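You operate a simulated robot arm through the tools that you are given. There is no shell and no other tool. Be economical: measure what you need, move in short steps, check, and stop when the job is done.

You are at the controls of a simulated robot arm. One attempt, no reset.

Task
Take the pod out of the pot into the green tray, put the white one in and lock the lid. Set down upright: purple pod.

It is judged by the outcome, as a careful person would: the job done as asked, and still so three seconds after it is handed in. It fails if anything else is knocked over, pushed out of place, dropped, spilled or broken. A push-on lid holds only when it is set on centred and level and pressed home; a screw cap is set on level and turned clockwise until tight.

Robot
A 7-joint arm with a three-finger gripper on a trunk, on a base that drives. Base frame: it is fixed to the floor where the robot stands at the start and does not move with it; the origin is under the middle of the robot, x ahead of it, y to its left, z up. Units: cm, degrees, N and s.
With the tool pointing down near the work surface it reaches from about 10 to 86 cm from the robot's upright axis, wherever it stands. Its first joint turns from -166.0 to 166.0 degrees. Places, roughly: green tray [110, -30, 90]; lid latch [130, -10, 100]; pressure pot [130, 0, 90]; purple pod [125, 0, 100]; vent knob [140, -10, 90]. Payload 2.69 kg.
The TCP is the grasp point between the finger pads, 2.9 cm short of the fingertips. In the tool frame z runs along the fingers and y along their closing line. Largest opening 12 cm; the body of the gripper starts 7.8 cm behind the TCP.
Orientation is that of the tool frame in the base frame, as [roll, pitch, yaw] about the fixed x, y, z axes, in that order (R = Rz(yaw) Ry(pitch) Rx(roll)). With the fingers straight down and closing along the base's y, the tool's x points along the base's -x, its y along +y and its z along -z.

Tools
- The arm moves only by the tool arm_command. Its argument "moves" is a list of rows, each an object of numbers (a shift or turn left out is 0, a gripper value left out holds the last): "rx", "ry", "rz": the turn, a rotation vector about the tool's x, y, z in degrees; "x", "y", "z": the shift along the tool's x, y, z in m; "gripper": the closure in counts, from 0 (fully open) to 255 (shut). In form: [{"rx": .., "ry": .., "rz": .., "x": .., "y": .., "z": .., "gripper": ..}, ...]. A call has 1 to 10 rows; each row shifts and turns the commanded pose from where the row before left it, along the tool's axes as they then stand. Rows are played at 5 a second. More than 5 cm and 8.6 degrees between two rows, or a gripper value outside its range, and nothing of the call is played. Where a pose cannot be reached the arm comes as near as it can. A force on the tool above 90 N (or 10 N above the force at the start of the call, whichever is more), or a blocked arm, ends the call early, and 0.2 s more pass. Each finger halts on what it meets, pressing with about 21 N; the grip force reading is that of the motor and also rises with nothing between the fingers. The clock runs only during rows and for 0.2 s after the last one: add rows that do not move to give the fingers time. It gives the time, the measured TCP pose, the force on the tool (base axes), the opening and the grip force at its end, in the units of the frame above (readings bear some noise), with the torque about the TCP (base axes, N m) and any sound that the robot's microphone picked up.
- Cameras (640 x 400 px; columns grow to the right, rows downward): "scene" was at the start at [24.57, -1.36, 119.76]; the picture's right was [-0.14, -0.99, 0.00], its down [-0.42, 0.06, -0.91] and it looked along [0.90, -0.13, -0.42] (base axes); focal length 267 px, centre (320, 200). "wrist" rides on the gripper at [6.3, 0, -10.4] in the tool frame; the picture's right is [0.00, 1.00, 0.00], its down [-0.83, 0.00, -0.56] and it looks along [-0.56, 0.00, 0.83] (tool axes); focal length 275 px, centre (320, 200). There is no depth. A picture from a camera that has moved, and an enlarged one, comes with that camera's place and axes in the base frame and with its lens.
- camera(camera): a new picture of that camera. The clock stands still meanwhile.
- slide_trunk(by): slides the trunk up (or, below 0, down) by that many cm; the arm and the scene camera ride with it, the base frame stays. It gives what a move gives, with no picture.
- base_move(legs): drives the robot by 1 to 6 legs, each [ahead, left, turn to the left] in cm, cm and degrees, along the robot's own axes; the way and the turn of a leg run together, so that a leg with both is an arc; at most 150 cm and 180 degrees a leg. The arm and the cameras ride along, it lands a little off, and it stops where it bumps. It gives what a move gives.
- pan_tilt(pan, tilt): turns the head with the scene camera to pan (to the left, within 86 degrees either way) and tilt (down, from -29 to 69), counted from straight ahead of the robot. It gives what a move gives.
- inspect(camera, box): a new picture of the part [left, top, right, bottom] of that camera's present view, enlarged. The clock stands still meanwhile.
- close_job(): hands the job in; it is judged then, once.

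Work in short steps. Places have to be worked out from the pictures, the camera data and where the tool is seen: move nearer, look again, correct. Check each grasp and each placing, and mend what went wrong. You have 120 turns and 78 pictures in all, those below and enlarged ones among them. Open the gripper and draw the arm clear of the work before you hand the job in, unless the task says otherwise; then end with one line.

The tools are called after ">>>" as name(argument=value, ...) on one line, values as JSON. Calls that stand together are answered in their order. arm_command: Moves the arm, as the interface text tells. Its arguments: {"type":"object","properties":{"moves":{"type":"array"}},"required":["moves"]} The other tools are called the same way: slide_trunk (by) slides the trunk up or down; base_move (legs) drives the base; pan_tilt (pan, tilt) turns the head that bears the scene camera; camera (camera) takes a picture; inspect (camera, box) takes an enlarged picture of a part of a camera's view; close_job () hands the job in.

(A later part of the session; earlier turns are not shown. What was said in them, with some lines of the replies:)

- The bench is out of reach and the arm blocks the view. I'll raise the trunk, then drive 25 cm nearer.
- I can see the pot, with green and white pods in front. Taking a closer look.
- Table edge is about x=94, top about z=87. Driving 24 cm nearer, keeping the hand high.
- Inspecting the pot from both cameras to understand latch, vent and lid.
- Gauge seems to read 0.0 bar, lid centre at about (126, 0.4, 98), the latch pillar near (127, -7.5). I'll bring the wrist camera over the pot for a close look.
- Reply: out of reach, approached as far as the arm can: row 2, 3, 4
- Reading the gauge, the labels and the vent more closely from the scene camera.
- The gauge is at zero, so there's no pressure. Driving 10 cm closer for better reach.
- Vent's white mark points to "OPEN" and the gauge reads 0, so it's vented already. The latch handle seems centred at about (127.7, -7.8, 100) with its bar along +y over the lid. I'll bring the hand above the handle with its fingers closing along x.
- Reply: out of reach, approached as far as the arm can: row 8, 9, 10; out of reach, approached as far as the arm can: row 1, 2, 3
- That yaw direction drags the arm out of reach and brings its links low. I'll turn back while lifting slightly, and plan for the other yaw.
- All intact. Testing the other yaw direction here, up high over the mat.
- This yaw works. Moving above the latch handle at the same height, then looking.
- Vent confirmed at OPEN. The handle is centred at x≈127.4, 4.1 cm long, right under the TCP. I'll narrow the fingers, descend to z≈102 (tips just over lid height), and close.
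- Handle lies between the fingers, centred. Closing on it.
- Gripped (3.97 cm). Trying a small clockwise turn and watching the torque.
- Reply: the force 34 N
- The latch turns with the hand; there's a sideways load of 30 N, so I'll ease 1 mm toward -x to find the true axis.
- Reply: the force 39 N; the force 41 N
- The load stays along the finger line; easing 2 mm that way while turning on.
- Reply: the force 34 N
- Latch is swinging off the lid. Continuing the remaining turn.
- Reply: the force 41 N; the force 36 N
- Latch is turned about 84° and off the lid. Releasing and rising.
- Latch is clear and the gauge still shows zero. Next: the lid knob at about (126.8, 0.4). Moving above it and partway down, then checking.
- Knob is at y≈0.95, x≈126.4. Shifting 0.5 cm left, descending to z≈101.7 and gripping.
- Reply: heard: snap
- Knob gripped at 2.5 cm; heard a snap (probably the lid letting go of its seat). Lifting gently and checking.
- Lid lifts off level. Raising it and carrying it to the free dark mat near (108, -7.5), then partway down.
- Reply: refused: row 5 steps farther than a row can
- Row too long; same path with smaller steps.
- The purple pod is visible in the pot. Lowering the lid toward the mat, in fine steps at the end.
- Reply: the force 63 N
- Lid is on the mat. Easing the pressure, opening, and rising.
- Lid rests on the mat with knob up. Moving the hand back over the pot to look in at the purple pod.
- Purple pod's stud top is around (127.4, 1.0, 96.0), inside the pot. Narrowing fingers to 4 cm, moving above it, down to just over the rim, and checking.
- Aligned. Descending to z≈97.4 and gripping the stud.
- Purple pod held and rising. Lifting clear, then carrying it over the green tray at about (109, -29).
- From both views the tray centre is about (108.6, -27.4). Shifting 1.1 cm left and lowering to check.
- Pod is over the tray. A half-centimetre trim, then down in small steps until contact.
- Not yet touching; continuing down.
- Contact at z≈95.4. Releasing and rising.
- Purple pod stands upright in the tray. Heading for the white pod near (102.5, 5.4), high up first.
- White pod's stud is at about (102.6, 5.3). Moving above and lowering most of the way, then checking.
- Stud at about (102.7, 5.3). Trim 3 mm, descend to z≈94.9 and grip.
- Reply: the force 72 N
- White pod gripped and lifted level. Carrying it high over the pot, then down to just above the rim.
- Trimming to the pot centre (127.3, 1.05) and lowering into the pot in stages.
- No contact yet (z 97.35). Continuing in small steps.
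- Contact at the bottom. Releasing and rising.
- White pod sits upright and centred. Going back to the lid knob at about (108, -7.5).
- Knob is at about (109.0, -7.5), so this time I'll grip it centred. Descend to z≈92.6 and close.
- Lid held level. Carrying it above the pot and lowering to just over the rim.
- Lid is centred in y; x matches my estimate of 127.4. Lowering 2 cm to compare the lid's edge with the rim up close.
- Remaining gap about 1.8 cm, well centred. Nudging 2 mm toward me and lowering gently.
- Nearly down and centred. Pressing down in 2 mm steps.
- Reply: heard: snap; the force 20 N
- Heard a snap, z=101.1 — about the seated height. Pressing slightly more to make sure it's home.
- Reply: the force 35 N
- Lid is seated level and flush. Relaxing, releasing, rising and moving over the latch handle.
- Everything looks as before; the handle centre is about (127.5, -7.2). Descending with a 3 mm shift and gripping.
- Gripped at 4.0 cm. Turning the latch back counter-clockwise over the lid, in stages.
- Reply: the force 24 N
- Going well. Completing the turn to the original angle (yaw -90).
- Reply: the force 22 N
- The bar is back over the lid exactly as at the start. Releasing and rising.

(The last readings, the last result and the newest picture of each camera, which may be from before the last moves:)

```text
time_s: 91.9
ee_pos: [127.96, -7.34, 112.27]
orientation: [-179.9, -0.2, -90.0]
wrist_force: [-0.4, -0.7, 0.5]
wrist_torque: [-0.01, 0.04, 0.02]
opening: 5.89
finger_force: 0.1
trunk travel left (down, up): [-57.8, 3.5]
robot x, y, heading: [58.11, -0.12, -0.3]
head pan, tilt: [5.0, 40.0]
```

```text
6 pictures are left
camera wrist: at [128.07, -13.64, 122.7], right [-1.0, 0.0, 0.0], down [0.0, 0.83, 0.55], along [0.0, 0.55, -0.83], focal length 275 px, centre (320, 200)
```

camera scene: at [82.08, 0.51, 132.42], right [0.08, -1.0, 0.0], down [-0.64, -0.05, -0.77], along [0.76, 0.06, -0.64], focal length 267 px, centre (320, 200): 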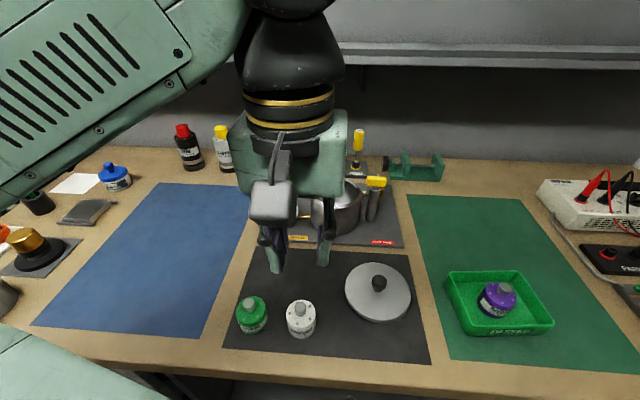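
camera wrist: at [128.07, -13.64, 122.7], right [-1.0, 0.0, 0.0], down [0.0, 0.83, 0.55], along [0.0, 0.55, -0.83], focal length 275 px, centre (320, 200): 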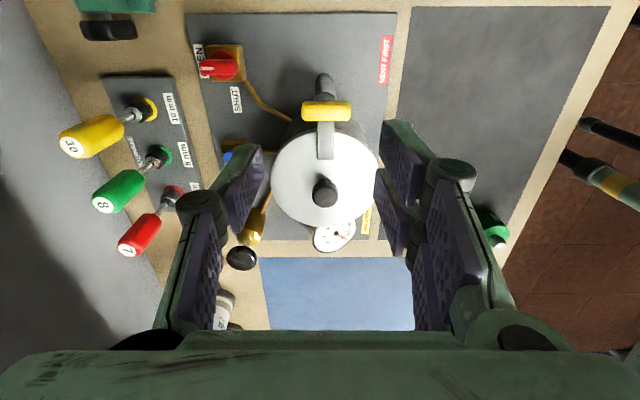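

Latch locked over the lid, vent untouched. Drawing the arm clear and taking a last look.

>>> arm_command(moves=[{"x": 0.02, "y": 0.04}, {"x": 0.02, "y": 0.04}, {"x": 0.02, "y": 0.04}, {"x": 0.02, "y": 0.04}, {"gripper": 0}, {}, {}])

>>> base_move(legs=[[-20, 0, 0]])

>>> camera(camera="scene")

>>> inspect(camera="scene", box=[240, 100, 520, 280])

```text
time_s: 93.5
ee_pos: [112.14, -14.86, 112.13]
orientation: [-179.7, -0.1, -90.1]
wrist_force: [-0.6, 0.0, 1.0]
wrist_torque: [-0.02, 0.0, -0.02]
opening: 11.72
finger_force: 0.0
trunk travel left (down, up): [-57.8, 3.5]
robot x, y, heading: [58.31, 0.28, -0.1]
head pan, tilt: [5.0, 40.0]
```

```text
time_s: 95.1
ee_pos: [91.81, -14.94, 112.11]
orientation: [-179.8, -0.1, -90.2]
wrist_force: [-0.1, 0.7, 0.2]
wrist_torque: [-0.01, 0.01, 0.02]
opening: 12.01
finger_force: 0.1
trunk travel left (down, up): [-57.8, 3.5]
robot x, y, heading: [38.11, 0.05, -0.2]
head pan, tilt: [5.0, 40.0]
```

```text
5 pictures are left
camera scene: at [61.81, 0.57, 132.44], right [0.08, -1.0, 0.0], down [-0.64, -0.05, -0.77], along [0.76, 0.06, -0.64], focal length 267 px, centre (320, 200)
```

scene: 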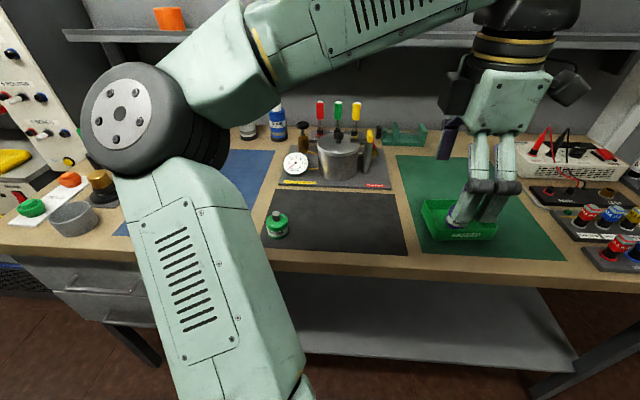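

```text
2.22 times, centred on (380, 190) of scene
camera zoom: at [61.81, 0.57, 132.44], right [0.08, -1.0, 0.0], down [-0.64, -0.05, -0.77], along [0.76, 0.06, -0.64], focal length 593 px, centre (187, 222)
```

zoom: 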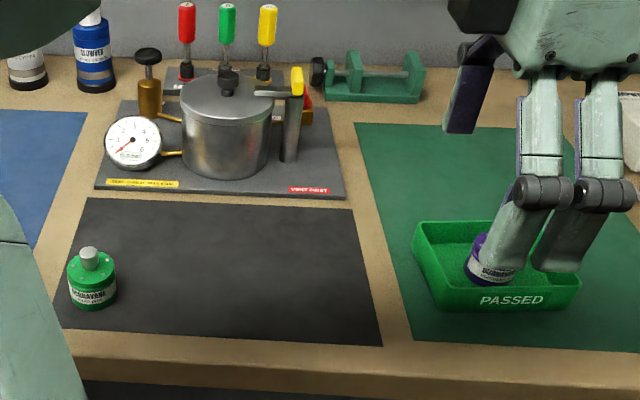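

Everything is in place: purple pod upright in the tray, lid on and latched, and the arm well above and clear. Handing in.

>>> close_job()

```text
The job is handed in.
```

The purple pod stands upright in the green tray, and the white pod is in the pot with the lid seated and latched; the gauge read 0 bar throughout and the vent stayed at OPEN.
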